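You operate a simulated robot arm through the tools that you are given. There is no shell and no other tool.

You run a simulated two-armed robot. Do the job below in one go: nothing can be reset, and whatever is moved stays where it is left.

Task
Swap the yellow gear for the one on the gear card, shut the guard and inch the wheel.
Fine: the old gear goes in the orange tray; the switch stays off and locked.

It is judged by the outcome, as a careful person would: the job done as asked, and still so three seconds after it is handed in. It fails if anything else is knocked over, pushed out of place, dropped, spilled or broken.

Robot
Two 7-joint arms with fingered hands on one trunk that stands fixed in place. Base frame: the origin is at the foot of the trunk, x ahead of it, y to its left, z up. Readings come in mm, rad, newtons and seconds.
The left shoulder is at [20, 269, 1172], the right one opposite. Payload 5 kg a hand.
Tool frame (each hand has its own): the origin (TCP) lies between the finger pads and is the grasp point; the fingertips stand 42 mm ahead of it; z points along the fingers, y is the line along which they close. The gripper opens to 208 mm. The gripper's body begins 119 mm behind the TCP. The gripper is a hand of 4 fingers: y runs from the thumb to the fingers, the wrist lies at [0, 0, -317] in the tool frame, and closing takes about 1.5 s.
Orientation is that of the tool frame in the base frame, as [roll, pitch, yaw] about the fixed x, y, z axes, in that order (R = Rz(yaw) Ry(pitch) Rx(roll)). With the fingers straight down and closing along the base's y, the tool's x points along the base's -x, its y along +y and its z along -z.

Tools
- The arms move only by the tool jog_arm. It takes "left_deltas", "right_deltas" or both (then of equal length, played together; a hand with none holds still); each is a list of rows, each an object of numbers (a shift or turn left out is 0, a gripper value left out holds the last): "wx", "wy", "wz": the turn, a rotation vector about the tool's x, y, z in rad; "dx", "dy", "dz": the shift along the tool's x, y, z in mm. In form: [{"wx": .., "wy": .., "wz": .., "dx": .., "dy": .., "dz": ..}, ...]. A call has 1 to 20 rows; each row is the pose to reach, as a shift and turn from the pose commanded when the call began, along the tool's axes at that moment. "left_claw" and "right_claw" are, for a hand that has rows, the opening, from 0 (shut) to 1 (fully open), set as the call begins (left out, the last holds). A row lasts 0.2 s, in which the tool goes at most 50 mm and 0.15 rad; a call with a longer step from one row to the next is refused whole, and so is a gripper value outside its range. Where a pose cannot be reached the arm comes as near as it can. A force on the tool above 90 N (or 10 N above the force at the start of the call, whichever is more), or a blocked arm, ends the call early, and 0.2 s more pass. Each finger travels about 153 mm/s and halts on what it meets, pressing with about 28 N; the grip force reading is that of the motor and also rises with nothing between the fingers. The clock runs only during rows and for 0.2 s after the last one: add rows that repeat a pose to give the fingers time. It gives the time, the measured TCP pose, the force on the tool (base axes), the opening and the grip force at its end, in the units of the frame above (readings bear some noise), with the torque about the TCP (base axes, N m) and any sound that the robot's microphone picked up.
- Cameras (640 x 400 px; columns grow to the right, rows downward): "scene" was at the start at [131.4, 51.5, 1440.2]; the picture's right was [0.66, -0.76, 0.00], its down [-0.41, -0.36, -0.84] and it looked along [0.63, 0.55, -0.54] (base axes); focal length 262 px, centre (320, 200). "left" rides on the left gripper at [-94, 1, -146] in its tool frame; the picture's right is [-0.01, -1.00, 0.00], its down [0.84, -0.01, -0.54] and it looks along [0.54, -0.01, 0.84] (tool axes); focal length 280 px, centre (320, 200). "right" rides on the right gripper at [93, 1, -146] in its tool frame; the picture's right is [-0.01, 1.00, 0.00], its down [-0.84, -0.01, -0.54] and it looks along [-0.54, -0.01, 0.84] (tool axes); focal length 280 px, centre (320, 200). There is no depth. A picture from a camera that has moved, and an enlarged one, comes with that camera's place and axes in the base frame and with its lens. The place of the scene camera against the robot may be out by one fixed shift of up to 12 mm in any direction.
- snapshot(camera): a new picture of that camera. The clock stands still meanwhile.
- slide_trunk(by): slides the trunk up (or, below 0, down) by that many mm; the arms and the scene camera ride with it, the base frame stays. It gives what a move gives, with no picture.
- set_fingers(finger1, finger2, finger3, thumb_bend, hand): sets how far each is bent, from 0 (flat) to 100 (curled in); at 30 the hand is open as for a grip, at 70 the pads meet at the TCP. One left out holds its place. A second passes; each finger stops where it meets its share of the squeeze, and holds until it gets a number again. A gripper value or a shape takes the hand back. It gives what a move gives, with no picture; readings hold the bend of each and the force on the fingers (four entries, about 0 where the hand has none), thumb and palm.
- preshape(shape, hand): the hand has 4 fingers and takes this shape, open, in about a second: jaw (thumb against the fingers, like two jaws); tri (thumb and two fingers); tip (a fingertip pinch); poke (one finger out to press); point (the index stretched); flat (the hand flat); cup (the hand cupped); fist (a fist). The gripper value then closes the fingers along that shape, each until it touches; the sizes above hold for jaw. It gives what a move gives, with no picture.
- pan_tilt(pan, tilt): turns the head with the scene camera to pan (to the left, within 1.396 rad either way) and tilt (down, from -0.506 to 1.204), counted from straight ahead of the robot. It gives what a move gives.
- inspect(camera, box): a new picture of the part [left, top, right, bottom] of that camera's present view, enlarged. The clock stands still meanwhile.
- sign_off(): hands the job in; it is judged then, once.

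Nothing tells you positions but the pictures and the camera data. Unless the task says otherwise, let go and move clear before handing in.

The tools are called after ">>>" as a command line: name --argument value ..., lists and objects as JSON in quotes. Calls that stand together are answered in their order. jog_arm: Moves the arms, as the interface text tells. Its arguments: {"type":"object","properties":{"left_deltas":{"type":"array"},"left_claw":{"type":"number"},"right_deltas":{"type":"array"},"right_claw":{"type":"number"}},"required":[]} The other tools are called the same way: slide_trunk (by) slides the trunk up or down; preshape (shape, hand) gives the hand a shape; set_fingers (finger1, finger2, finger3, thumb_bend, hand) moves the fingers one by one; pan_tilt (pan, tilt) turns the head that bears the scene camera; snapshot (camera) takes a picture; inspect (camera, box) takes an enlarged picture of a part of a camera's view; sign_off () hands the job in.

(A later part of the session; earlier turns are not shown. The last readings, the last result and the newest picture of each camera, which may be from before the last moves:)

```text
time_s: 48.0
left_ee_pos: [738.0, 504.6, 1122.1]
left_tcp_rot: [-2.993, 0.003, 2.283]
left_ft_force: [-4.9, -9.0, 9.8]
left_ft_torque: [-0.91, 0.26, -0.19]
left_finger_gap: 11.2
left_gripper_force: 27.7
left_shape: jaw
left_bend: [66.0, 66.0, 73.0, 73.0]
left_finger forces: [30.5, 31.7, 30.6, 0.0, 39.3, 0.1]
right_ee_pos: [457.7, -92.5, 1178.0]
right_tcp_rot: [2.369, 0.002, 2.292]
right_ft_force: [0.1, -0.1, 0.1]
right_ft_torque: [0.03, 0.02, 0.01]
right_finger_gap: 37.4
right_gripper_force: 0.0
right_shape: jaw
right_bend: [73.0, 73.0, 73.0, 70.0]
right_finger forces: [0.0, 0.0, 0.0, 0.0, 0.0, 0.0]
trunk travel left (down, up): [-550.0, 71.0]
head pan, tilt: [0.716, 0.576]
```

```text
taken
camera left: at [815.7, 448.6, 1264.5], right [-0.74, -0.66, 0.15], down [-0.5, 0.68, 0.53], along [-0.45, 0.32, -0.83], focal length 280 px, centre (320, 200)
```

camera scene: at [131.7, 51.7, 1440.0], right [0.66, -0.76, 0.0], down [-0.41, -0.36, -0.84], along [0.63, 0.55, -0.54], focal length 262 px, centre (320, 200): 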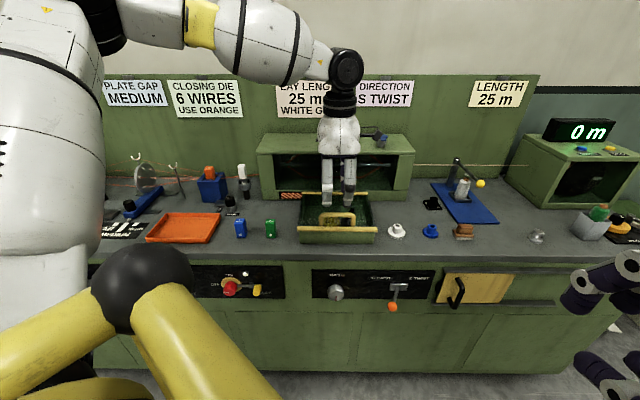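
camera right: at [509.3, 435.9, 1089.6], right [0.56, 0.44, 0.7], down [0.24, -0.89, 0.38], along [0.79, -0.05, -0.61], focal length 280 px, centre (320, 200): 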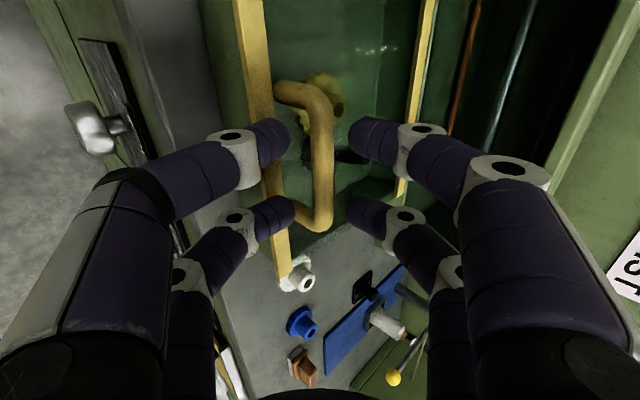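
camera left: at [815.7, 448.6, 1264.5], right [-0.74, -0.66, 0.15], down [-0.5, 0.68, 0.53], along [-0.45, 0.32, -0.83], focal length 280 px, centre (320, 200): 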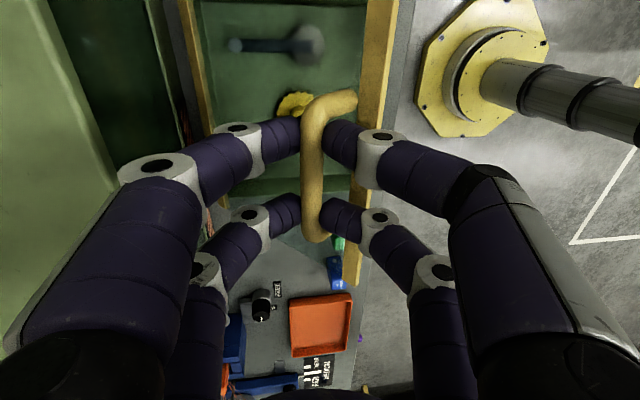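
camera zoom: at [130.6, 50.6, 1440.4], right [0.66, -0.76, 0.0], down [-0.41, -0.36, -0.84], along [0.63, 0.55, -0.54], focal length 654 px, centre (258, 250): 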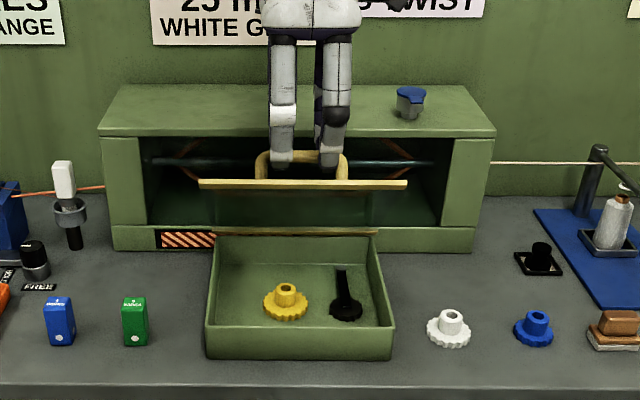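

The lid is at about 50° and the handle will end up behind it, so I'll finish the opening by pushing the pane from below with the right hand. I bring the right hand (closed, pointing forward) to a stand-off in front of the lid's right half.

>>> jog_arm --right_deltas '[{"dx": 14, "dy": 19, "dz": 31, "wx": -0.06}, {"dx": 29, "dy": 39, "dz": 62, "wx": -0.12}, {"dx": 43, "dy": 59, "dz": 94, "wx": -0.18}, {"dx": 58, "dy": 79, "dz": 125, "wx": -0.24}, {"dx": 72, "dy": 99, "dz": 157, "wx": -0.31}, {"dx": 87, "dy": 119, "dz": 188, "wx": -0.37}, {"dx": 101, "dy": 138, "dz": 219, "wx": -0.43}, {"dx": 116, "dy": 158, "dz": 251, "wx": -0.49}, {"dx": 130, "dy": 178, "dz": 282, "wx": -0.55}, {"dx": 145, "dy": 198, "dz": 313, "wx": -0.61}, {"dx": 160, "dy": 218, "dz": 345, "wx": -0.68}, {"dx": 174, "dy": 238, "dz": 376, "wx": -0.74}, {"dx": 188, "dy": 257, "dz": 407, "wx": -0.798}, {"dx": 188, "dy": 257, "dz": 407, "wx": -0.798}, {"dx": 188, "dy": 257, "dz": 407, "wx": -0.798}]' --right_claw 0.05

>>> snapshot --camera "scene"

>>> snapshot --camera "right"

```text
time_s: 51.2
left_ee_pos: [739.0, 503.5, 1121.5]
left_tcp_rot: [-2.992, 0.0, 2.284]
left_ft_force: [-8.7, -8.2, 13.2]
left_ft_torque: [-0.78, 0.26, -0.18]
left_finger_gap: 11.1
left_gripper_force: 28.4
left_shape: jaw
left_bend: [66.0, 66.0, 73.0, 73.0]
left_finger forces: [29.0, 29.9, 31.1, 0.0, 38.1, 0.0]
right_ee_pos: [687.6, 356.3, 1068.0]
right_tcp_rot: [1.565, 0.003, 2.29]
right_ft_force: [-0.6, -0.8, -0.1]
right_ft_torque: [-0.01, -0.01, 0.06]
right_finger_gap: 10.7
right_gripper_force: 0.1
right_shape: jaw
right_bend: [71.0, 71.0, 71.0, 70.0]
right_finger forces: [0.0, 0.0, 0.1, 0.1, 0.0, 0.0]
trunk travel left (down, up): [-550.0, 71.0]
head pan, tilt: [0.716, 0.576]
```

```text
taken
camera scene: at [130.4, 50.3, 1440.4], right [0.66, -0.76, 0.0], down [-0.41, -0.36, -0.84], along [0.63, 0.55, -0.54], focal length 262 px, centre (320, 200)
```

scene: 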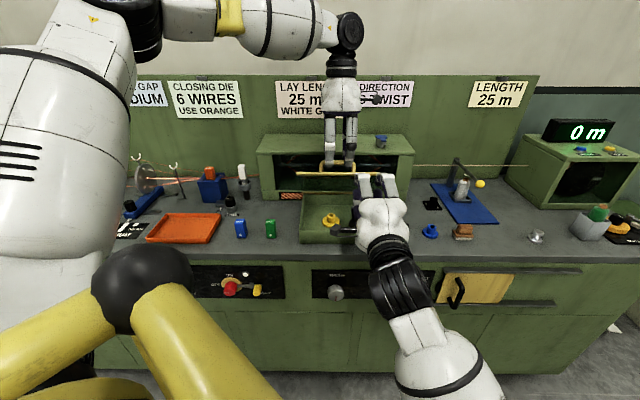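

```text
taken
camera right: at [516.6, 329.6, 1067.2], right [0.0, -0.01, 1.0], down [0.15, -0.99, -0.01], along [0.99, 0.15, 0.0], focal length 280 px, centre (320, 200)
```

right: 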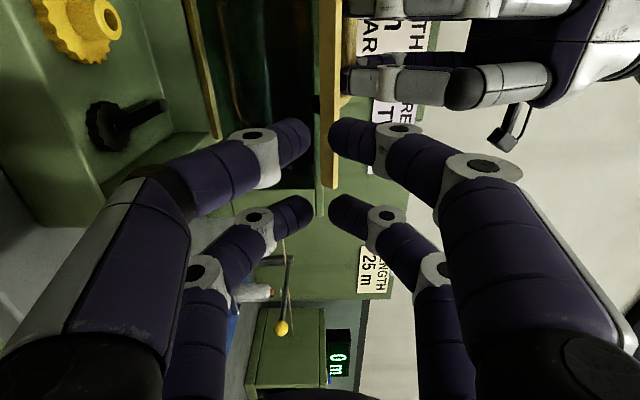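

The front rail is at about the height of my right fingertips, so I'll drop the right hand ~65 mm and slide it forward beneath the pane.

>>> jog_arm --right_deltas '[{"dy": -16}, {"dy": -33}, {"dy": -50}, {"dy": -66}, {"dy": -66, "dz": 15}, {"dy": -66, "dz": 30}, {"dy": -66, "dz": 45}, {"dy": -66, "dz": 60}, {"dy": -66, "dz": 72}, {"dy": -66, "dz": 84}, {"dy": -66, "dz": 84}]'

>>> snapshot --camera "right"

>>> inspect --camera "scene" --box '[255, 100, 435, 260]'

```text
time_s: 53.0
left_ee_pos: [737.2, 503.1, 1121.1]
left_tcp_rot: [-2.998, 0.001, 2.285]
left_ft_force: [-1.6, -4.9, 1.9]
left_ft_torque: [-0.39, 0.06, -0.07]
left_finger_gap: 10.3
left_gripper_force: 28.2
left_shape: jaw
left_bend: [65.0, 65.0, 73.0, 72.0]
left_finger forces: [28.6, 29.7, 29.2, 0.0, 30.1, 0.0]
right_ee_pos: [726.0, 376.7, 979.2]
right_tcp_rot: [1.568, 0.029, 2.289]
right_ft_force: [-19.6, -16.3, 40.7]
right_ft_torque: [-1.46, 1.92, 0.43]
right_finger_gap: 6.2
right_gripper_force: 0.2
right_shape: jaw
right_bend: [71.0, 71.0, 72.0, 70.0]
right_finger forces: [0.1, 0.1, 18.5, 0.0, 31.0, 0.0]
trunk travel left (down, up): [-550.0, 71.0]
head pan, tilt: [0.716, 0.576]
stopped in row 8 (right hand): the force on the tool passed its limit at 117 N (the readings are from after the stop); the commanded pose is now the measured one
```

```text
taken
camera right: at [554.5, 350.1, 976.4], right [-0.01, 0.01, 1.0], down [0.15, -0.99, 0.01], along [0.99, 0.15, 0.01], focal length 280 px, centre (320, 200)
```

right: 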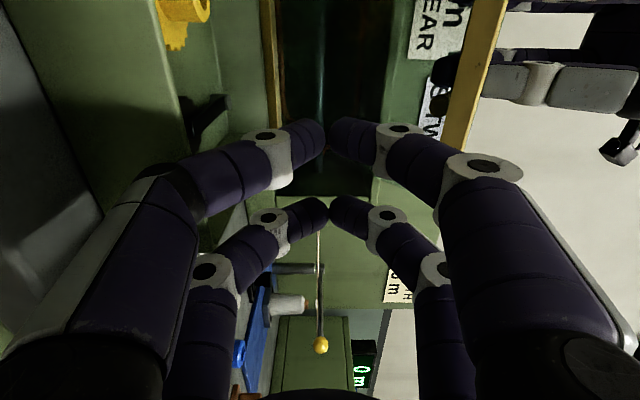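

```text
2.50 times, centred on (345, 180) of scene
camera zoom: at [127.1, 48.7, 1441.2], right [0.66, -0.76, 0.0], down [-0.41, -0.35, -0.84], along [0.64, 0.55, -0.54], focal length 654 px, centre (258, 250)
```

zoom: 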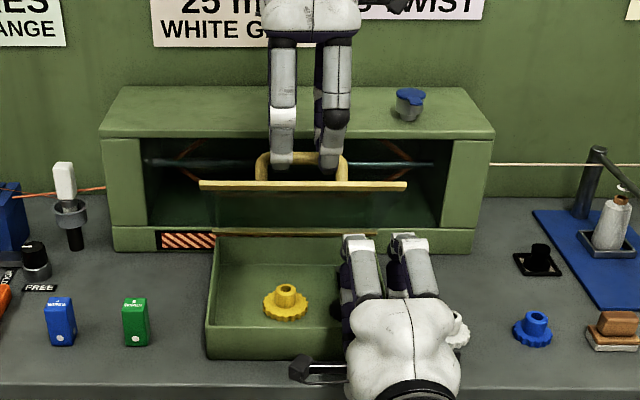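

The lower digits touched the box's front wall: the hand is too tall in this roll. I'll back up and raise it, then roll it flat so it fits under the pane.

>>> jog_arm --right_deltas '[{"dy": 12, "dz": -10}, {"dy": 25, "dz": -22}, {"dy": 38, "dz": -35}, {"dy": 45, "dz": -45}, {"dy": 45, "dz": -45, "wz": -0.14}, {"dy": 45, "dz": -45, "wz": -0.28}, {"dy": 45, "dz": -45, "wz": -0.42}, {"dy": 45, "dz": -45, "wz": -0.56}, {"dy": 45, "dz": -45, "wz": -0.7}, {"dy": 45, "dz": -45, "wz": -0.84}, {"dy": 45, "dz": -45, "wz": -0.98}, {"dy": 45, "dz": -45, "wz": -1.12}, {"dy": 45, "dz": -45, "wz": -1.26}, {"dy": 45, "dz": -45, "wz": -1.4}, {"dy": 45, "dz": -45, "wz": -1.54}, {"dy": 45, "dz": -45, "wz": -1.57}]'

>>> snapshot --camera "scene"

>>> snapshot --camera "right"

```text
time_s: 56.4
left_ee_pos: [737.1, 504.1, 1119.4]
left_tcp_rot: [-2.999, 0.001, 2.286]
left_ft_force: [-15.1, -17.0, 33.5]
left_ft_torque: [-0.84, 0.57, -0.11]
left_finger_gap: 12.5
left_gripper_force: 27.9
left_shape: jaw
left_bend: [66.0, 66.0, 73.0, 73.0]
left_finger forces: [25.3, 26.0, 36.4, 0.0, 38.8, 0.0]
right_ee_pos: [695.0, 349.3, 1020.7]
right_tcp_rot: [-1.91, 1.544, -1.193]
right_ft_force: [0.4, 0.1, 0.4]
right_ft_torque: [-0.01, -0.02, 0.0]
right_finger_gap: 10.2
right_gripper_force: 0.1
right_shape: jaw
right_bend: [71.0, 71.0, 71.0, 70.0]
right_finger forces: [0.0, 0.1, 0.0, 0.0, 0.1, 0.0]
trunk travel left (down, up): [-550.0, 71.0]
head pan, tilt: [0.716, 0.576]
```

```text
taken
camera scene: at [128.8, 49.1, 1440.6], right [0.66, -0.76, 0.0], down [-0.41, -0.36, -0.84], along [0.63, 0.55, -0.54], focal length 262 px, centre (320, 200)
```

scene: 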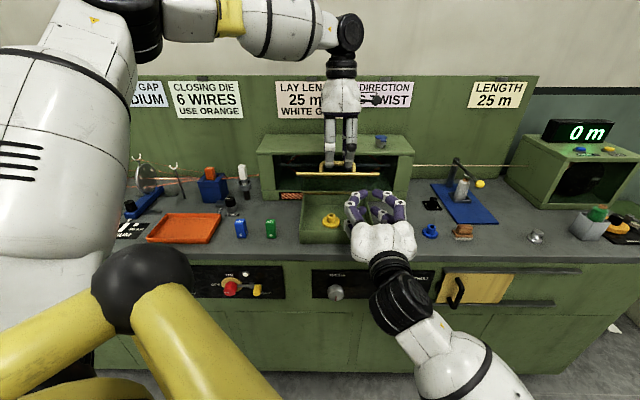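

```text
taken
camera right: at [584.5, 252.1, 926.1], right [-0.66, 0.75, -0.01], down [-0.41, -0.34, 0.85], along [0.64, 0.56, 0.53], focal length 280 px, centre (320, 200)
```

right: 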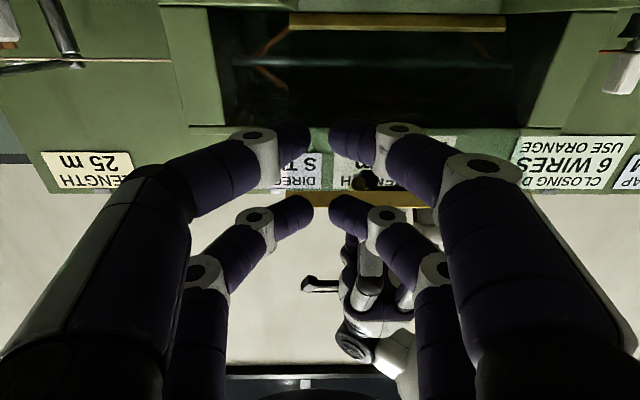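

The right hand is now flat, just below the front rail's height. I'll slide it forward under the pane until it is nearly touching.

>>> jog_arm --right_deltas '[{"dx": 5}, {"dx": 8, "dz": 10}, {"dx": 8, "dz": 22}, {"dx": 8, "dz": 34}, {"dx": 8, "dz": 46}, {"dx": 8, "dz": 56}, {"dx": 8, "dz": 66}, {"dx": 8, "dz": 70}, {"dx": 8, "dz": 70}]'

>>> inspect --camera "scene" --box '[255, 100, 435, 260]'

>>> snapshot --camera "right"

>>> snapshot --camera "left"

```text
time_s: 58.4
left_ee_pos: [738.8, 504.9, 1119.1]
left_tcp_rot: [-2.995, 0.001, 2.284]
left_ft_force: [-14.0, -18.3, 32.3]
left_ft_torque: [-0.84, 0.56, -0.11]
left_finger_gap: 12.6
left_gripper_force: 28.1
left_shape: jaw
left_bend: [66.0, 66.0, 73.0, 73.0]
left_finger forces: [25.3, 26.1, 36.3, 0.1, 38.8, 0.0]
right_ee_pos: [747.1, 393.5, 1012.0]
right_tcp_rot: [-1.938, 1.546, -1.222]
right_ft_force: [0.4, 0.2, -1.1]
right_ft_torque: [-0.02, 0.01, -0.04]
right_finger_gap: 10.4
right_gripper_force: 0.0
right_shape: jaw
right_bend: [71.0, 71.0, 71.0, 70.0]
right_finger forces: [0.1, 0.1, 0.0, 0.0, 0.0, 0.0]
trunk travel left (down, up): [-550.0, 71.0]
head pan, tilt: [0.716, 0.576]
```

```text
2.50 times, centred on (345, 180) of scene
camera zoom: at [128.8, 49.2, 1440.6], right [0.66, -0.76, 0.0], down [-0.41, -0.36, -0.84], along [0.63, 0.55, -0.54], focal length 654 px, centre (258, 250)
```

zoom: 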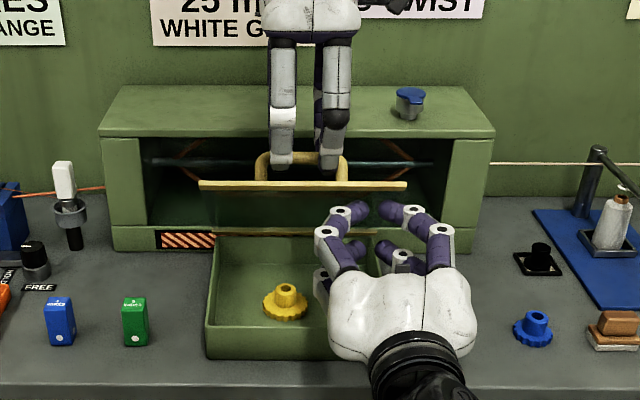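

```text
taken
camera right: at [636.7, 296.8, 917.6], right [-0.66, 0.75, -0.01], down [-0.41, -0.34, 0.85], along [0.64, 0.56, 0.53], focal length 280 px, centre (320, 200)
```

right: 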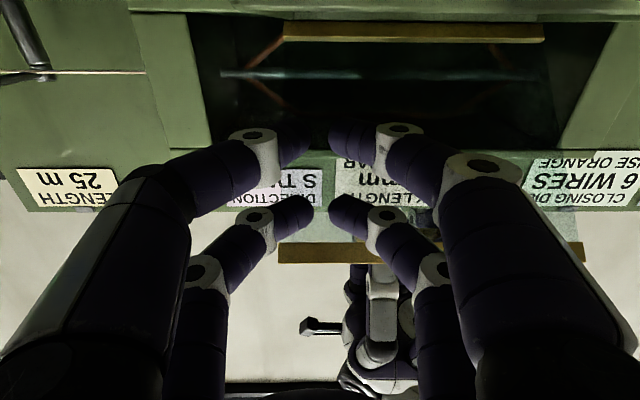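

```text
taken
camera left: at [815.4, 448.4, 1262.5], right [-0.74, -0.66, 0.14], down [-0.5, 0.68, 0.53], along [-0.45, 0.32, -0.83], focal length 280 px, centre (320, 200)
```

left: 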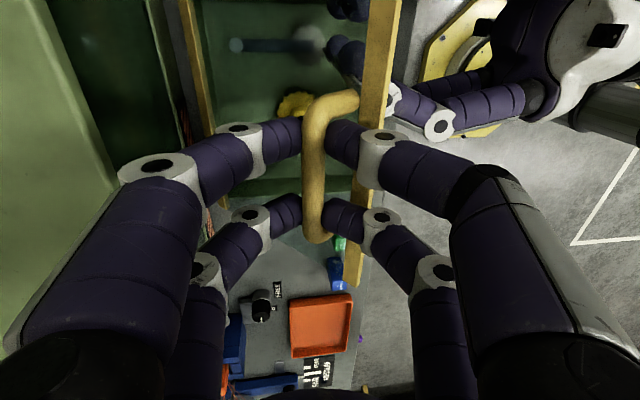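

The right fingers are under the pane. I'll press forward slightly to take the lid's weight before letting go with the left.

>>> jog_arm --right_deltas '[{"dz": 3, "dx": -1}, {"dz": 6, "dx": -2}, {"dz": 9, "dx": -4}, {"dz": 12, "dx": -6}, {"dz": 12, "dx": -6}]'

```text
time_s: 59.6
left_ee_pos: [738.7, 508.5, 1105.1]
left_tcp_rot: [-2.985, -0.011, 2.286]
left_ft_force: [0.3, 3.0, 6.3]
left_ft_torque: [-0.09, 0.83, -0.13]
left_finger_gap: 6.3
left_gripper_force: 27.7
left_shape: jaw
left_bend: [71.0, 71.0, 73.0, 73.0]
left_finger forces: [0.0, 0.1, 9.3, 0.0, 0.1, 0.1]
right_ee_pos: [759.3, 406.5, 1016.3]
right_tcp_rot: [-1.907, 1.546, -1.191]
right_ft_force: [-7.3, -7.9, -3.4]
right_ft_torque: [0.05, -0.02, -0.03]
right_finger_gap: 10.7
right_gripper_force: 0.1
right_shape: jaw
right_bend: [71.0, 71.0, 72.0, 70.0]
right_finger forces: [0.0, 4.1, 8.0, 0.1, 0.0, 0.1]
trunk travel left (down, up): [-550.0, 71.0]
head pan, tilt: [0.716, 0.576]
```

The left grip has just slipped free while the right now feels the lid's weight (~11 N). I'll look at both.

>>> inspect --camera "scene" --box '[255, 80, 435, 240]'

>>> snapshot --camera "left"

```text
2.50 times, centred on (345, 160) of scene
camera zoom: at [134.4, 53.0, 1439.1], right [0.66, -0.76, 0.0], down [-0.41, -0.36, -0.84], along [0.63, 0.55, -0.55], focal length 654 px, centre (258, 300)
```

zoom: 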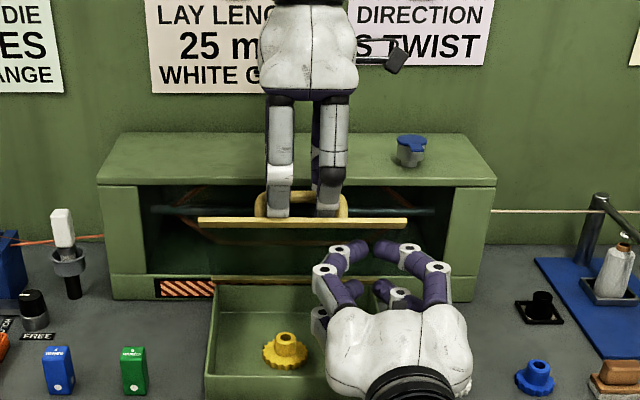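

```text
taken
camera left: at [819.3, 453.4, 1247.6], right [-0.73, -0.66, 0.16], down [-0.49, 0.68, 0.54], along [-0.47, 0.32, -0.82], focal length 280 px, centre (320, 200)
```

left: 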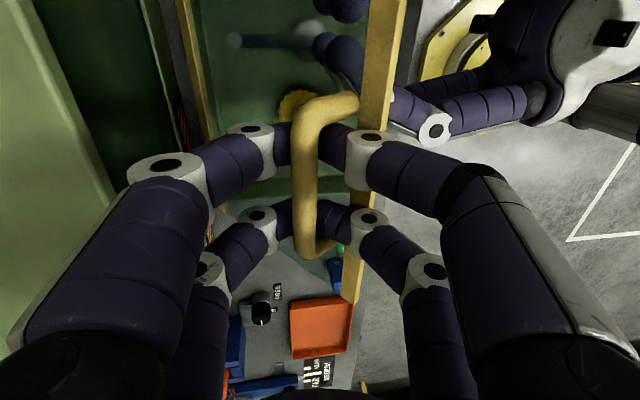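

The left digits have closed under the bar while the right holds the pane from below. I'll push the lid a touch farther with the right and open the left slightly to free the bar.

>>> jog_arm --left_deltas '[{"dz": 0}, {"dz": 0}, {"dz": 0}, {"dz": 0}]' --left_claw 0.16 --right_deltas '[{"dz": 0}, {"dz": 0}, {"dz": 0}, {"dz": 0}]'

>>> snapshot --camera "left"

>>> inspect --camera "scene" --box '[255, 80, 435, 240]'

```text
time_s: 60.6
left_ee_pos: [740.0, 507.1, 1117.1]
left_tcp_rot: [-2.996, 0.002, 2.287]
left_ft_force: [5.8, 7.4, 16.4]
left_ft_torque: [-0.19, 0.25, -0.01]
left_finger_gap: 31.6
left_gripper_force: 0.0
left_shape: jaw
left_bend: [73.0, 73.0, 74.0, 71.0]
left_finger forces: [0.0, 0.1, 8.6, 0.0, 9.3, 0.1]
right_ee_pos: [757.2, 404.1, 1012.3]
right_tcp_rot: [-2.098, 1.543, -1.381]
right_ft_force: [-12.7, -10.6, -16.5]
right_ft_torque: [-0.02, 0.1, -0.01]
right_finger_gap: 11.2
right_gripper_force: 0.1
right_shape: jaw
right_bend: [71.0, 71.0, 72.0, 70.0]
right_finger forces: [0.0, 9.4, 14.2, 0.0, 0.1, 0.1]
trunk travel left (down, up): [-550.0, 71.0]
head pan, tilt: [0.716, 0.576]
```

```text
taken
camera left: at [817.5, 450.6, 1260.8], right [-0.74, -0.66, 0.15], down [-0.5, 0.68, 0.53], along [-0.45, 0.32, -0.83], focal length 280 px, centre (320, 200)
```

left: 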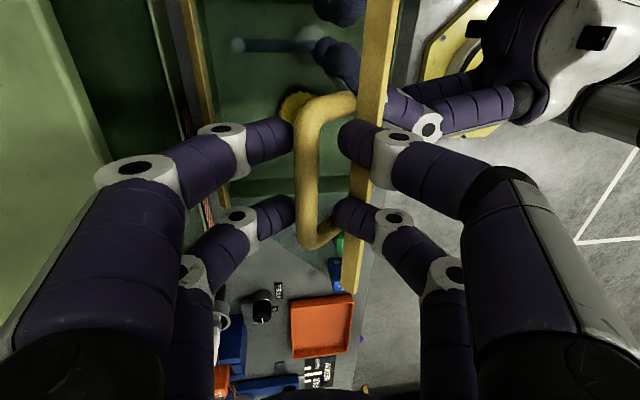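

```text
2.50 times, centred on (345, 160) of scene
camera zoom: at [131.2, 51.3, 1440.2], right [0.66, -0.76, 0.0], down [-0.41, -0.36, -0.84], along [0.63, 0.55, -0.54], focal length 654 px, centre (258, 300)
```

zoom: 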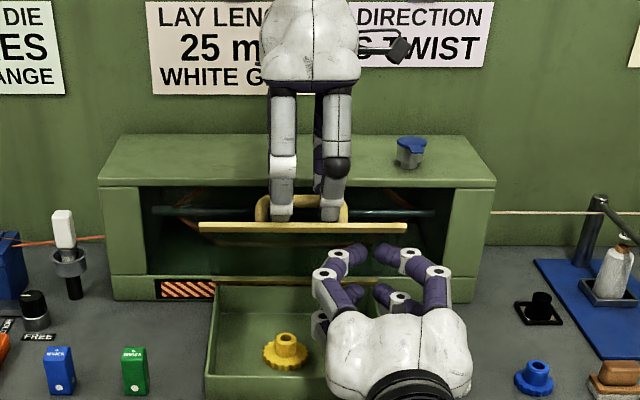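

The bar is free between the open left digits. I'll raise the left hand straight up out of the way while the right holds the lid.

>>> jog_arm --left_deltas '[{"dz": -10}, {"dz": -25}, {"dz": -45}, {"dz": -70}, {"dz": -95}, {"dz": -120}, {"dz": -120}]'

>>> inspect --camera "scene" --box '[255, 80, 435, 240]'

```text
time_s: 62.2
left_ee_pos: [752.2, 517.9, 1234.7]
left_tcp_rot: [-2.995, 0.001, 2.285]
left_ft_force: [-0.4, -0.2, -0.1]
left_ft_torque: [0.0, 0.0, -0.02]
left_finger_gap: 33.3
left_gripper_force: 0.0
left_shape: jaw
left_bend: [72.0, 72.0, 73.0, 70.0]
left_finger forces: [0.1, 0.0, 0.1, 0.1, 0.0, 0.1]
right_ee_pos: [757.4, 404.7, 1013.5]
right_tcp_rot: [-2.04, 1.545, -1.321]
right_ft_force: [-0.7, -0.6, 0.5]
right_ft_torque: [0.02, 0.02, -0.01]
right_finger_gap: 10.3
right_gripper_force: 0.2
right_shape: jaw
right_bend: [71.0, 71.0, 71.0, 70.0]
right_finger forces: [0.0, 0.0, 0.1, 0.0, 0.1, 0.1]
trunk travel left (down, up): [-550.0, 71.0]
head pan, tilt: [0.716, 0.576]
```

```text
2.50 times, centred on (345, 160) of scene
camera zoom: at [131.5, 51.6, 1440.1], right [0.66, -0.76, 0.0], down [-0.41, -0.36, -0.84], along [0.63, 0.55, -0.54], focal length 654 px, centre (258, 300)
```

zoom: 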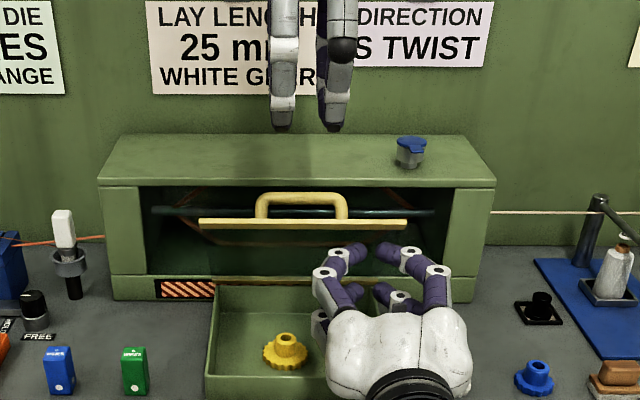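

The lid stays put by itself at ~55° with no load on the right hand, so its hinge has friction. I'll push it on past vertical with the right hand, moving forward and up.

>>> jog_arm --right_deltas '[{"dz": 8, "dx": -4}, {"dz": 16, "dx": -9}, {"dz": 24, "dx": -14}, {"dz": 32, "dx": -19}, {"dz": 40, "dx": -24}, {"dz": 48, "dx": -28}, {"dz": 56, "dx": -32}, {"dz": 64, "dx": -36}, {"dz": 72, "dx": -39}, {"dz": 80, "dx": -42}, {"dz": 80, "dx": -42}]'

>>> inspect --camera "scene" --box '[255, 80, 435, 240]'

>>> snapshot --camera "right"

```text
time_s: 64.6
left_ee_pos: [752.5, 517.3, 1235.1]
left_tcp_rot: [-2.993, 0.0, 2.287]
left_ft_force: [-0.2, 0.1, -1.0]
left_ft_torque: [-0.03, 0.01, 0.02]
left_finger_gap: 33.3
left_gripper_force: 0.2
left_shape: jaw
left_bend: [72.0, 72.0, 73.0, 70.0]
left_finger forces: [0.1, 0.0, 0.1, 0.0, 0.0, 0.1]
right_ee_pos: [818.2, 460.9, 1055.8]
right_tcp_rot: [-2.032, 1.545, -1.314]
right_ft_force: [-0.5, -0.4, 0.9]
right_ft_torque: [0.04, -0.05, 0.01]
right_finger_gap: 10.5
right_gripper_force: 0.0
right_shape: jaw
right_bend: [71.0, 71.0, 71.0, 70.0]
right_finger forces: [0.0, 0.0, 1.1, 0.0, 0.0, 0.0]
trunk travel left (down, up): [-550.0, 71.0]
head pan, tilt: [0.716, 0.576]
```

```text
2.50 times, centred on (345, 160) of scene
camera zoom: at [131.5, 51.5, 1440.2], right [0.66, -0.76, 0.0], down [-0.41, -0.36, -0.84], along [0.63, 0.55, -0.54], focal length 654 px, centre (258, 300)
```

zoom: 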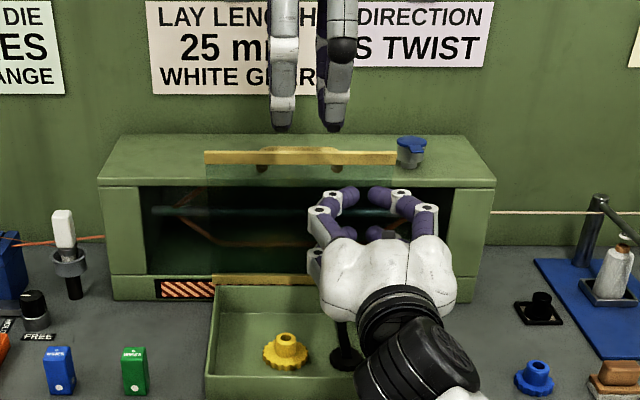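

```text
taken
camera right: at [707.2, 362.4, 961.2], right [-0.66, 0.75, -0.01], down [-0.4, -0.34, 0.85], along [0.64, 0.56, 0.53], focal length 280 px, centre (320, 200)
```

right: 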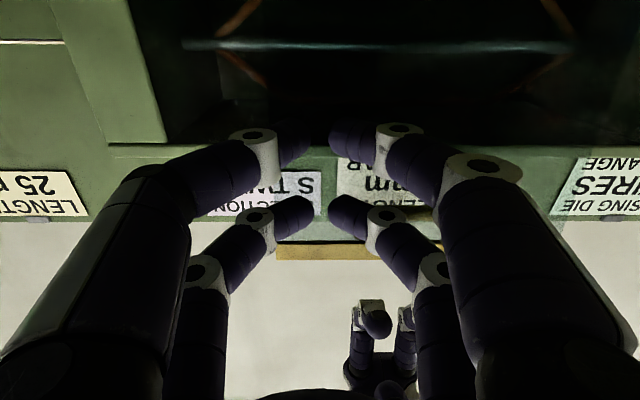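

The lid is now at about 85° and holding. I'll push it ~30 mm more so it leans safely back.

>>> jog_arm --right_deltas '[{"dz": 6}, {"dz": 12}, {"dz": 18}, {"dz": 24}, {"dz": 30}, {"dz": 30}]'

>>> inspect --camera "scene" --box '[255, 80, 435, 240]'

```text
time_s: 66.0
left_ee_pos: [753.6, 517.0, 1234.7]
left_tcp_rot: [-2.993, -0.001, 2.287]
left_ft_force: [-0.3, 0.1, 0.1]
left_ft_torque: [0.0, -0.02, -0.01]
left_finger_gap: 33.4
left_gripper_force: 0.0
left_shape: jaw
left_bend: [72.0, 72.0, 73.0, 70.0]
left_finger forces: [0.0, 0.0, 0.0, 0.0, 0.1, 0.0]
right_ee_pos: [841.3, 477.1, 1053.4]
right_tcp_rot: [-2.06, 1.544, -1.343]
right_ft_force: [-1.4, -1.1, -0.4]
right_ft_torque: [0.05, -0.01, -0.04]
right_finger_gap: 10.6
right_gripper_force: 0.1
right_shape: jaw
right_bend: [71.0, 71.0, 71.0, 70.0]
right_finger forces: [0.0, 0.0, 1.1, 0.0, 0.1, 0.0]
trunk travel left (down, up): [-550.0, 71.0]
head pan, tilt: [0.716, 0.576]
```

```text
2.50 times, centred on (345, 160) of scene
camera zoom: at [131.5, 51.6, 1440.2], right [0.66, -0.76, 0.0], down [-0.41, -0.36, -0.84], along [0.63, 0.55, -0.54], focal length 654 px, centre (258, 300)
```

zoom: 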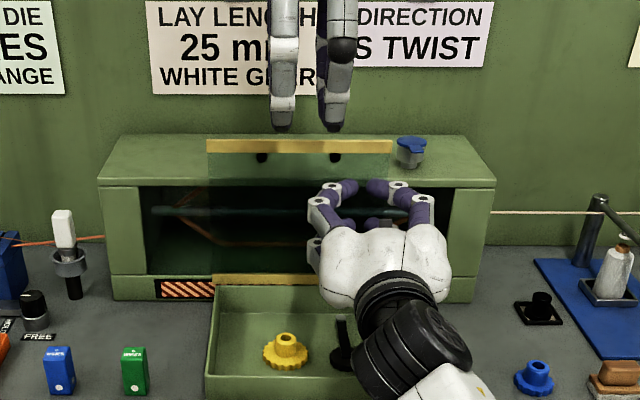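

The lid is at or just past vertical. I'll withdraw the right hand and check that the lid stays open.

>>> jog_arm --right_deltas '[{"dz": -15}, {"dz": -40}, {"dz": -80}, {"dz": -120}, {"dz": -165}, {"dz": -210}]'

>>> snapshot --camera "scene"

>>> inspect --camera "scene" --box '[255, 80, 435, 240]'

```text
time_s: 67.4
left_ee_pos: [754.4, 516.4, 1235.3]
left_tcp_rot: [-2.996, -0.001, 2.283]
left_ft_force: [0.5, -0.4, 0.5]
left_ft_torque: [0.06, -0.03, 0.04]
left_finger_gap: 33.3
left_gripper_force: 0.0
left_shape: jaw
left_bend: [72.0, 72.0, 73.0, 70.0]
left_finger forces: [0.0, 0.0, 0.0, 0.0, 0.1, 0.0]
right_ee_pos: [681.4, 339.2, 1056.1]
right_tcp_rot: [-2.011, 1.543, -1.294]
right_ft_force: [-1.2, 0.1, -0.9]
right_ft_torque: [-0.02, 0.05, 0.01]
right_finger_gap: 10.5
right_gripper_force: 0.0
right_shape: jaw
right_bend: [71.0, 71.0, 71.0, 70.0]
right_finger forces: [0.0, 0.1, 0.0, 0.0, 0.0, 0.0]
trunk travel left (down, up): [-550.0, 71.0]
head pan, tilt: [0.716, 0.576]
```

```text
taken
camera scene: at [131.4, 51.3, 1440.3], right [0.66, -0.76, 0.0], down [-0.41, -0.36, -0.84], along [0.63, 0.55, -0.54], focal length 262 px, centre (320, 200)
```

scene: 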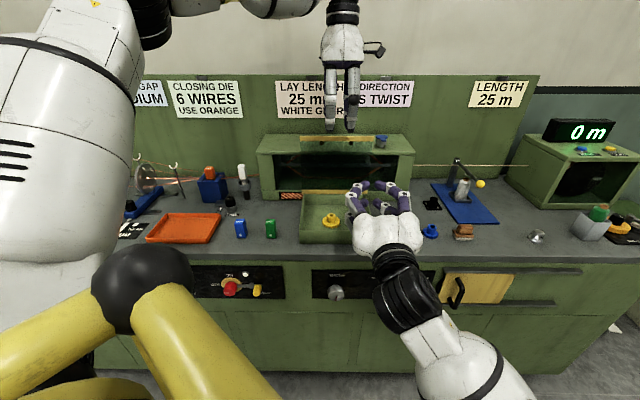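

```text
2.50 times, centred on (345, 160) of scene
camera zoom: at [131.4, 51.3, 1440.3], right [0.66, -0.76, 0.0], down [-0.41, -0.36, -0.84], along [0.63, 0.55, -0.54], focal length 654 px, centre (258, 300)
```

zoom: 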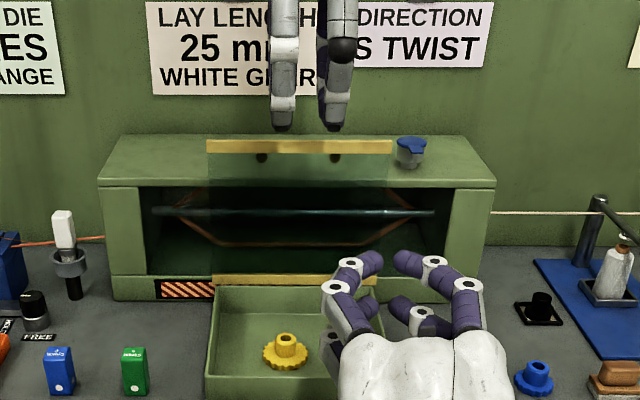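

The guard stays open. I'll park the right hand off to the right so the left can work.

>>> jog_arm --right_deltas '[{"dz": -40, "dy": -10, "dx": -8}, {"dz": -75, "dy": -35, "dx": -16}, {"dz": -105, "dy": -65, "dx": -24}, {"dz": -135, "dy": -95, "dx": -32}, {"dz": -165, "dy": -125, "dx": -40}, {"dz": -195, "dy": -155, "dx": -46}, {"dz": -225, "dy": -185, "dx": -52}, {"dz": -255, "dy": -213, "dx": -58}, {"dz": -282, "dy": -240, "dx": -62}, {"dz": -306, "dy": -262, "dx": -64}]'

>>> snapshot --camera "scene"

>>> inspect --camera "scene" --box '[285, 180, 415, 260]'

```text
time_s: 69.6
left_ee_pos: [752.6, 518.2, 1235.5]
left_tcp_rot: [-2.995, -0.001, 2.284]
left_ft_force: [-0.2, -1.3, -0.3]
left_ft_torque: [0.11, -0.04, -0.02]
left_finger_gap: 33.7
left_gripper_force: 0.1
left_shape: jaw
left_bend: [72.0, 72.0, 73.0, 70.0]
left_finger forces: [0.1, 0.1, 0.1, 0.0, 0.0, 0.0]
right_ee_pos: [622.7, -58.8, 1130.6]
right_tcp_rot: [-2.043, 1.546, -1.326]
right_ft_force: [0.2, -0.6, -0.1]
right_ft_torque: [0.03, -0.01, 0.01]
right_finger_gap: 10.3
right_gripper_force: 0.1
right_shape: jaw
right_bend: [71.0, 71.0, 71.0, 70.0]
right_finger forces: [0.0, 0.0, 0.0, 0.1, 0.1, 0.0]
trunk travel left (down, up): [-550.0, 71.0]
head pan, tilt: [0.716, 0.576]
```

```text
taken
camera scene: at [131.3, 51.2, 1440.3], right [0.66, -0.76, 0.0], down [-0.41, -0.36, -0.84], along [0.63, 0.55, -0.54], focal length 262 px, centre (320, 200)
```

scene: 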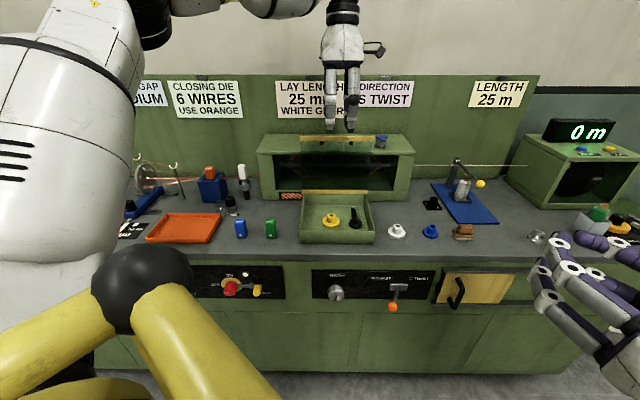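

```text
4.92 times, centred on (350, 220) of scene
camera zoom: at [131.3, 51.2, 1440.3], right [0.66, -0.76, 0.0], down [-0.41, -0.36, -0.84], along [0.63, 0.55, -0.54], focal length 1288 px, centre (172, 102)
```

zoom: 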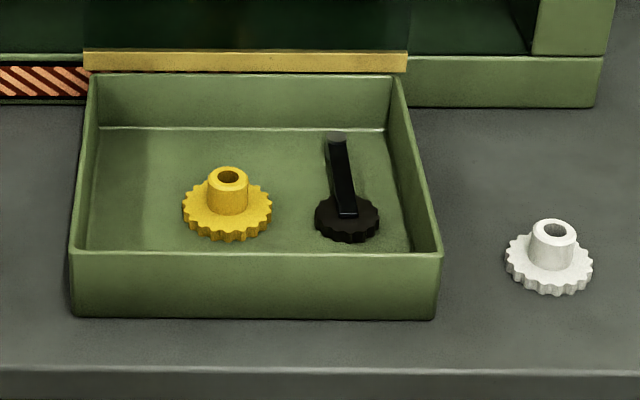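

The guard stays open and the view is clear: yellow gear at left in the well, a black lobed part with a lever beside it, white gear outside. I'll zoom in on these.

>>> inspect --camera "scene" --box '[315, 200, 375, 238]'

>>> inspect --camera "scene" --box '[380, 215, 444, 255]'

>>> inspect --camera "scene" --box '[140, 200, 230, 256]'

>>> snapshot --camera "left"

```text
10.53 times, centred on (345, 219) of scene
camera zoom: at [131.3, 51.2, 1440.3], right [0.66, -0.76, 0.0], down [-0.41, -0.36, -0.84], along [0.63, 0.55, -0.54], focal length 2754 px, centre (57, 0)
```

zoom: 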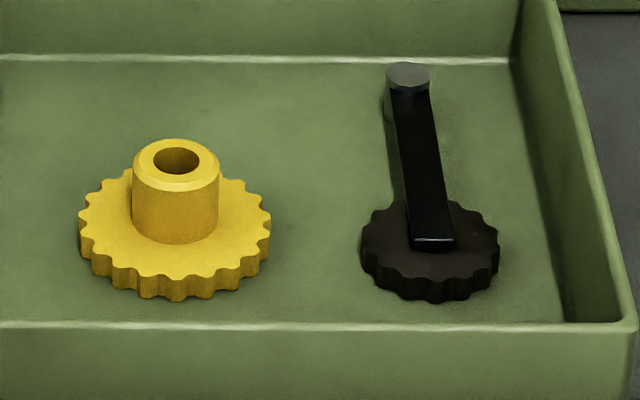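

```text
10.00 times, centred on (412, 235) of scene
camera zoom: at [131.3, 51.2, 1440.3], right [0.66, -0.76, 0.0], down [-0.41, -0.36, -0.84], along [0.63, 0.55, -0.54], focal length 2617 px, centre (-600, -150)
```

zoom: 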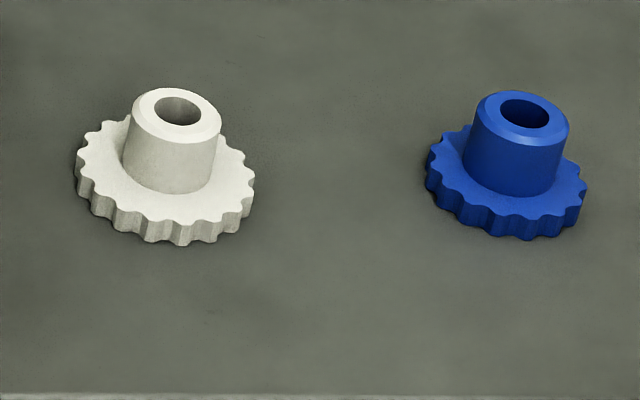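

```text
7.11 times, centred on (185, 228) of scene
camera zoom: at [131.3, 51.2, 1440.3], right [0.66, -0.76, 0.0], down [-0.41, -0.36, -0.84], along [0.63, 0.55, -0.54], focal length 1861 px, centre (1280, 1)
```

zoom: 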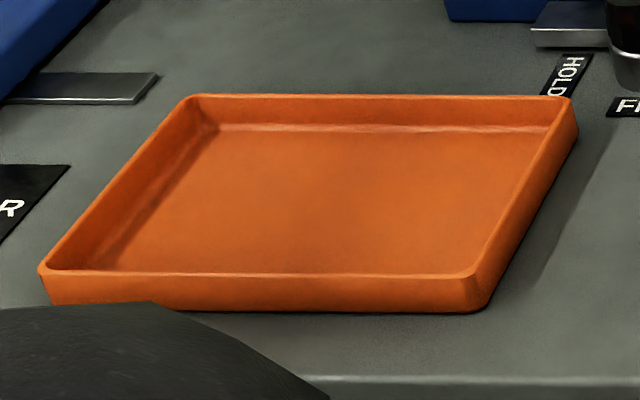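

```text
taken
camera left: at [830.1, 461.8, 1378.8], right [-0.74, -0.66, 0.15], down [-0.5, 0.68, 0.53], along [-0.45, 0.32, -0.83], focal length 280 px, centre (320, 200)
```

left: 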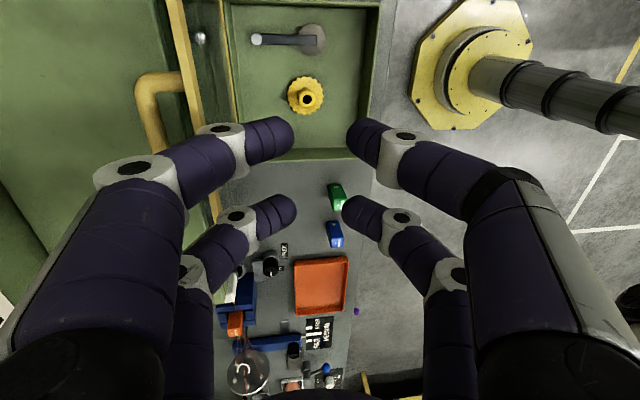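

The yellow gear (flange ≈ 63 mm, hub ≈ 29 mm) sits free in the well. I'll straighten the left hand, move it over the gear, then turn it so its narrow side faces the open lid.

>>> jog_arm --left_deltas '[{"dx": 4, "dy": -11, "dz": 5, "wx": -0.03}, {"dx": 8, "dy": -22, "dz": 20, "wx": -0.06}, {"dx": 12, "dy": -34, "dz": 42, "wx": -0.09}, {"dx": 16, "dy": -45, "dz": 68, "wx": -0.12}, {"dx": 20, "dy": -56, "dz": 94, "wx": -0.147}, {"dx": 20, "dy": -56, "dz": 94, "wx": -0.147}]' --left_claw 0.4

>>> jog_arm --left_deltas '[{"wz": -0.14}, {"wz": -0.28}, {"wz": -0.42}, {"wz": -0.56}, {"wz": -0.7}, {"wz": -0.84}, {"wz": -0.98}, {"wz": -1.12}, {"wz": -1.26}, {"wz": -1.4}, {"wz": -1.54}, {"wz": -1.569}, {"wz": -1.569}]'

>>> snapshot --camera "left"

>>> snapshot --camera "scene"

```text
time_s: 71.0
left_ee_pos: [687.2, 488.0, 1150.1]
left_tcp_rot: [-3.141, 0.001, 2.288]
left_ft_force: [0.1, -0.2, -0.7]
left_ft_torque: [-0.01, 0.01, 0.05]
left_finger_gap: 82.8
left_gripper_force: 0.0
left_shape: jaw
left_bend: [73.0, 73.0, 73.0, 70.0]
left_finger forces: [0.0, 0.1, 0.0, 0.0, 0.0, 0.0]
right_ee_pos: [623.0, -59.4, 1130.6]
right_tcp_rot: [-2.034, 1.545, -1.317]
right_ft_force: [0.1, 0.9, -0.1]
right_ft_torque: [0.0, 0.0, -0.02]
right_finger_gap: 10.9
right_gripper_force: 0.2
right_shape: jaw
right_bend: [71.0, 71.0, 71.0, 70.0]
right_finger forces: [0.1, 0.0, 0.0, 0.0, 0.0, 0.0]
trunk travel left (down, up): [-550.0, 71.0]
head pan, tilt: [0.716, 0.576]
```

```text
time_s: 73.8
left_ee_pos: [688.2, 487.0, 1151.9]
left_tcp_rot: [3.141, -0.002, -2.428]
left_ft_force: [0.3, 0.0, 0.0]
left_ft_torque: [-0.01, 0.03, 0.01]
left_finger_gap: 82.9
left_gripper_force: 0.1
left_shape: jaw
left_bend: [73.0, 73.0, 73.0, 70.0]
left_finger forces: [0.0, 0.1, 0.0, 0.0, 0.0, 0.0]
right_ee_pos: [623.8, -59.0, 1130.7]
right_tcp_rot: [-2.032, 1.545, -1.313]
right_ft_force: [-0.1, -0.4, -0.4]
right_ft_torque: [0.02, 0.04, 0.0]
right_finger_gap: 10.5
right_gripper_force: 0.1
right_shape: jaw
right_bend: [71.0, 71.0, 71.0, 70.0]
right_finger forces: [0.0, 0.0, 0.0, 0.0, 0.0, 0.1]
trunk travel left (down, up): [-550.0, 71.0]
head pan, tilt: [0.716, 0.576]
```

```text
taken
camera left: at [756.7, 549.2, 1296.3], right [0.67, -0.75, 0.0], down [-0.63, -0.56, 0.54], along [-0.4, -0.36, -0.84], focal length 280 px, centre (320, 200)
```

left: 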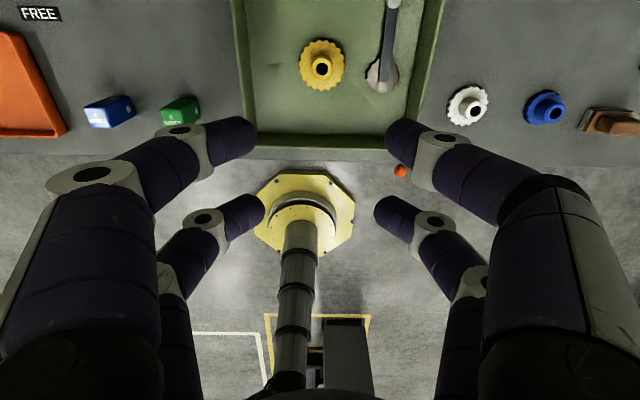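

```text
taken
camera scene: at [131.5, 51.5, 1440.2], right [0.66, -0.76, 0.0], down [-0.41, -0.36, -0.84], along [0.63, 0.55, -0.54], focal length 262 px, centre (320, 200)
```

scene: 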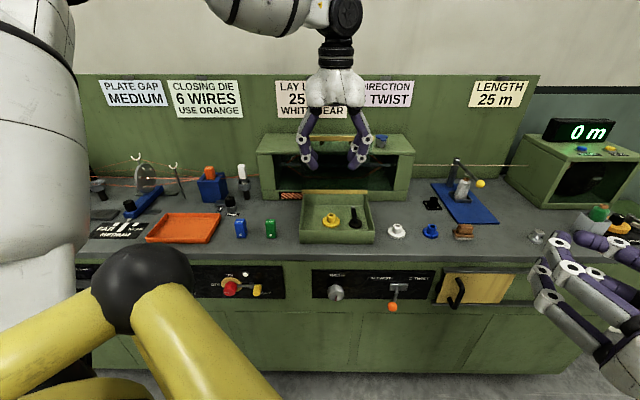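

The gear hub appears ~42 mm ahead and nearly centred sideways. I'll descend 100 mm and look again to triangulate its height.

>>> jog_arm --left_deltas '[{"dx": -5, "dy": -1, "dz": 20}, {"dx": -10, "dy": -2, "dz": 45}, {"dx": -14, "dy": -2, "dz": 70}, {"dx": -14, "dy": -2, "dz": 90}, {"dx": -14, "dy": -2, "dz": 100}, {"dx": -14, "dy": -2, "dz": 100}]'

>>> snapshot --camera "left"

>>> inspect --camera "left" --box '[220, 20, 420, 145]'

```text
time_s: 75.2
left_ee_pos: [699.0, 494.8, 1050.1]
left_tcp_rot: [-3.141, -0.002, -2.428]
left_ft_force: [-0.8, 0.5, -0.4]
left_ft_torque: [0.01, -0.02, 0.0]
left_finger_gap: 82.7
left_gripper_force: 0.0
left_shape: jaw
left_bend: [73.0, 73.0, 73.0, 70.0]
left_finger forces: [0.1, 0.0, 0.0, 0.1, 0.0, 0.0]
right_ee_pos: [623.4, -57.7, 1129.1]
right_tcp_rot: [-2.035, 1.544, -1.317]
right_ft_force: [-0.1, 0.0, 0.3]
right_ft_torque: [-0.04, -0.02, 0.01]
right_finger_gap: 10.3
right_gripper_force: 0.1
right_shape: jaw
right_bend: [71.0, 71.0, 71.0, 70.0]
right_finger forces: [0.1, 0.1, 0.1, 0.0, 0.0, 0.1]
trunk travel left (down, up): [-550.0, 71.0]
head pan, tilt: [0.716, 0.576]
```

```text
taken
camera left: at [767.8, 557.8, 1195.4], right [0.67, -0.75, 0.0], down [-0.63, -0.56, 0.54], along [-0.4, -0.36, -0.84], focal length 280 px, centre (320, 200)
```

left: 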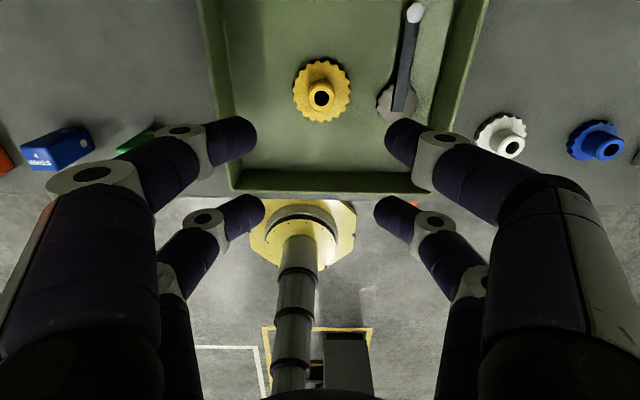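

```text
3.20 times, centred on (320, 82) of left
camera zoom: at [767.8, 557.8, 1195.4], right [0.67, -0.75, 0.0], down [-0.63, -0.56, 0.54], along [-0.4, -0.36, -0.84], focal length 897 px, centre (320, 576)
```

zoom: 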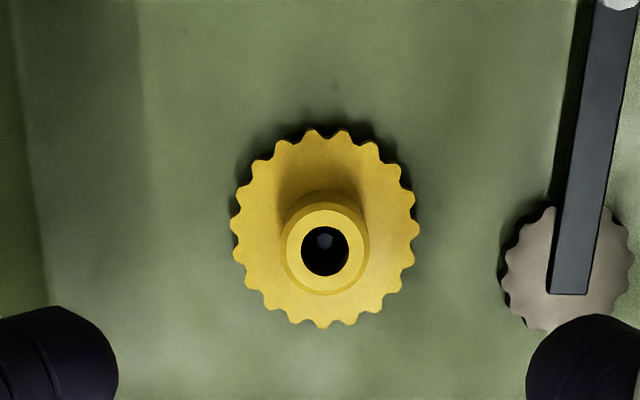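

The hub is ~31 mm ahead of the tool centre, with height still uncertain (about 895–918). I'll descend another 45 mm for a better fix.

>>> jog_arm --left_deltas '[{"dz": 12}, {"dz": 25}, {"dz": 38}, {"dz": 45}, {"dz": 45}]'

>>> inspect --camera "left" --box '[220, 40, 420, 165]'

>>> inspect --camera "scene" --box '[285, 130, 415, 250]'

```text
time_s: 76.4
left_ee_pos: [699.9, 494.6, 1005.9]
left_tcp_rot: [-3.141, -0.001, -2.429]
left_ft_force: [0.0, 0.0, -0.3]
left_ft_torque: [0.01, 0.02, -0.02]
left_finger_gap: 82.9
left_gripper_force: 0.1
left_shape: jaw
left_bend: [73.0, 73.0, 73.0, 70.0]
left_finger forces: [0.1, 0.0, 0.1, 0.0, 0.0, 0.0]
right_ee_pos: [623.5, -58.5, 1130.0]
right_tcp_rot: [-2.031, 1.545, -1.313]
right_ft_force: [-0.1, -0.2, 0.0]
right_ft_torque: [0.0, -0.04, 0.01]
right_finger_gap: 10.5
right_gripper_force: 0.0
right_shape: jaw
right_bend: [71.0, 71.0, 71.0, 70.0]
right_finger forces: [0.0, 0.0, 0.1, 0.1, 0.0, 0.1]
trunk travel left (down, up): [-550.0, 71.0]
head pan, tilt: [0.716, 0.576]
```

```text
3.20 times, centred on (320, 102) of left
camera zoom: at [768.5, 558.1, 1150.7], right [0.67, -0.75, 0.0], down [-0.63, -0.56, 0.54], along [-0.4, -0.36, -0.84], focal length 897 px, centre (320, 512)
```

zoom: 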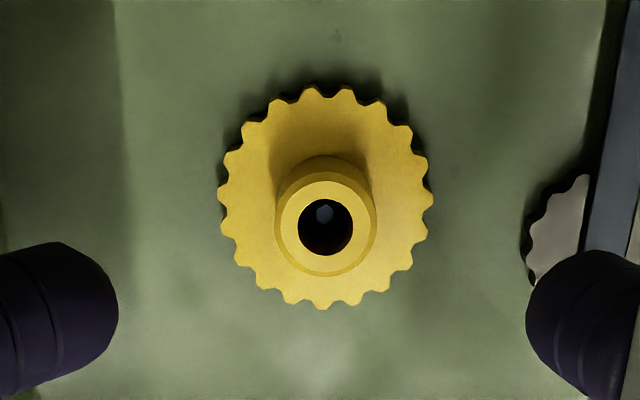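

```text
3.33 times, centred on (350, 190) of scene
camera zoom: at [131.5, 51.5, 1440.2], right [0.66, -0.76, 0.0], down [-0.41, -0.36, -0.84], along [0.63, 0.55, -0.54], focal length 872 px, centre (220, 233)
```

zoom: 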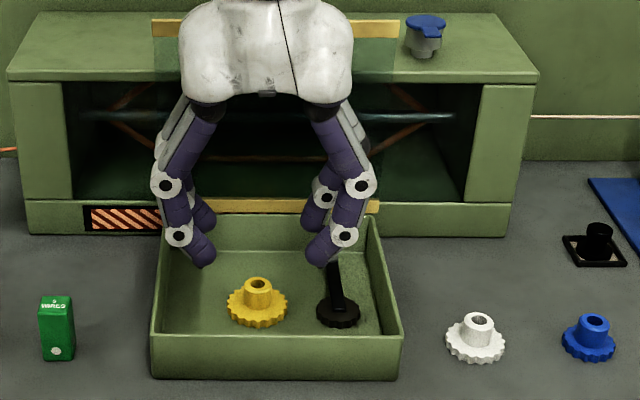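

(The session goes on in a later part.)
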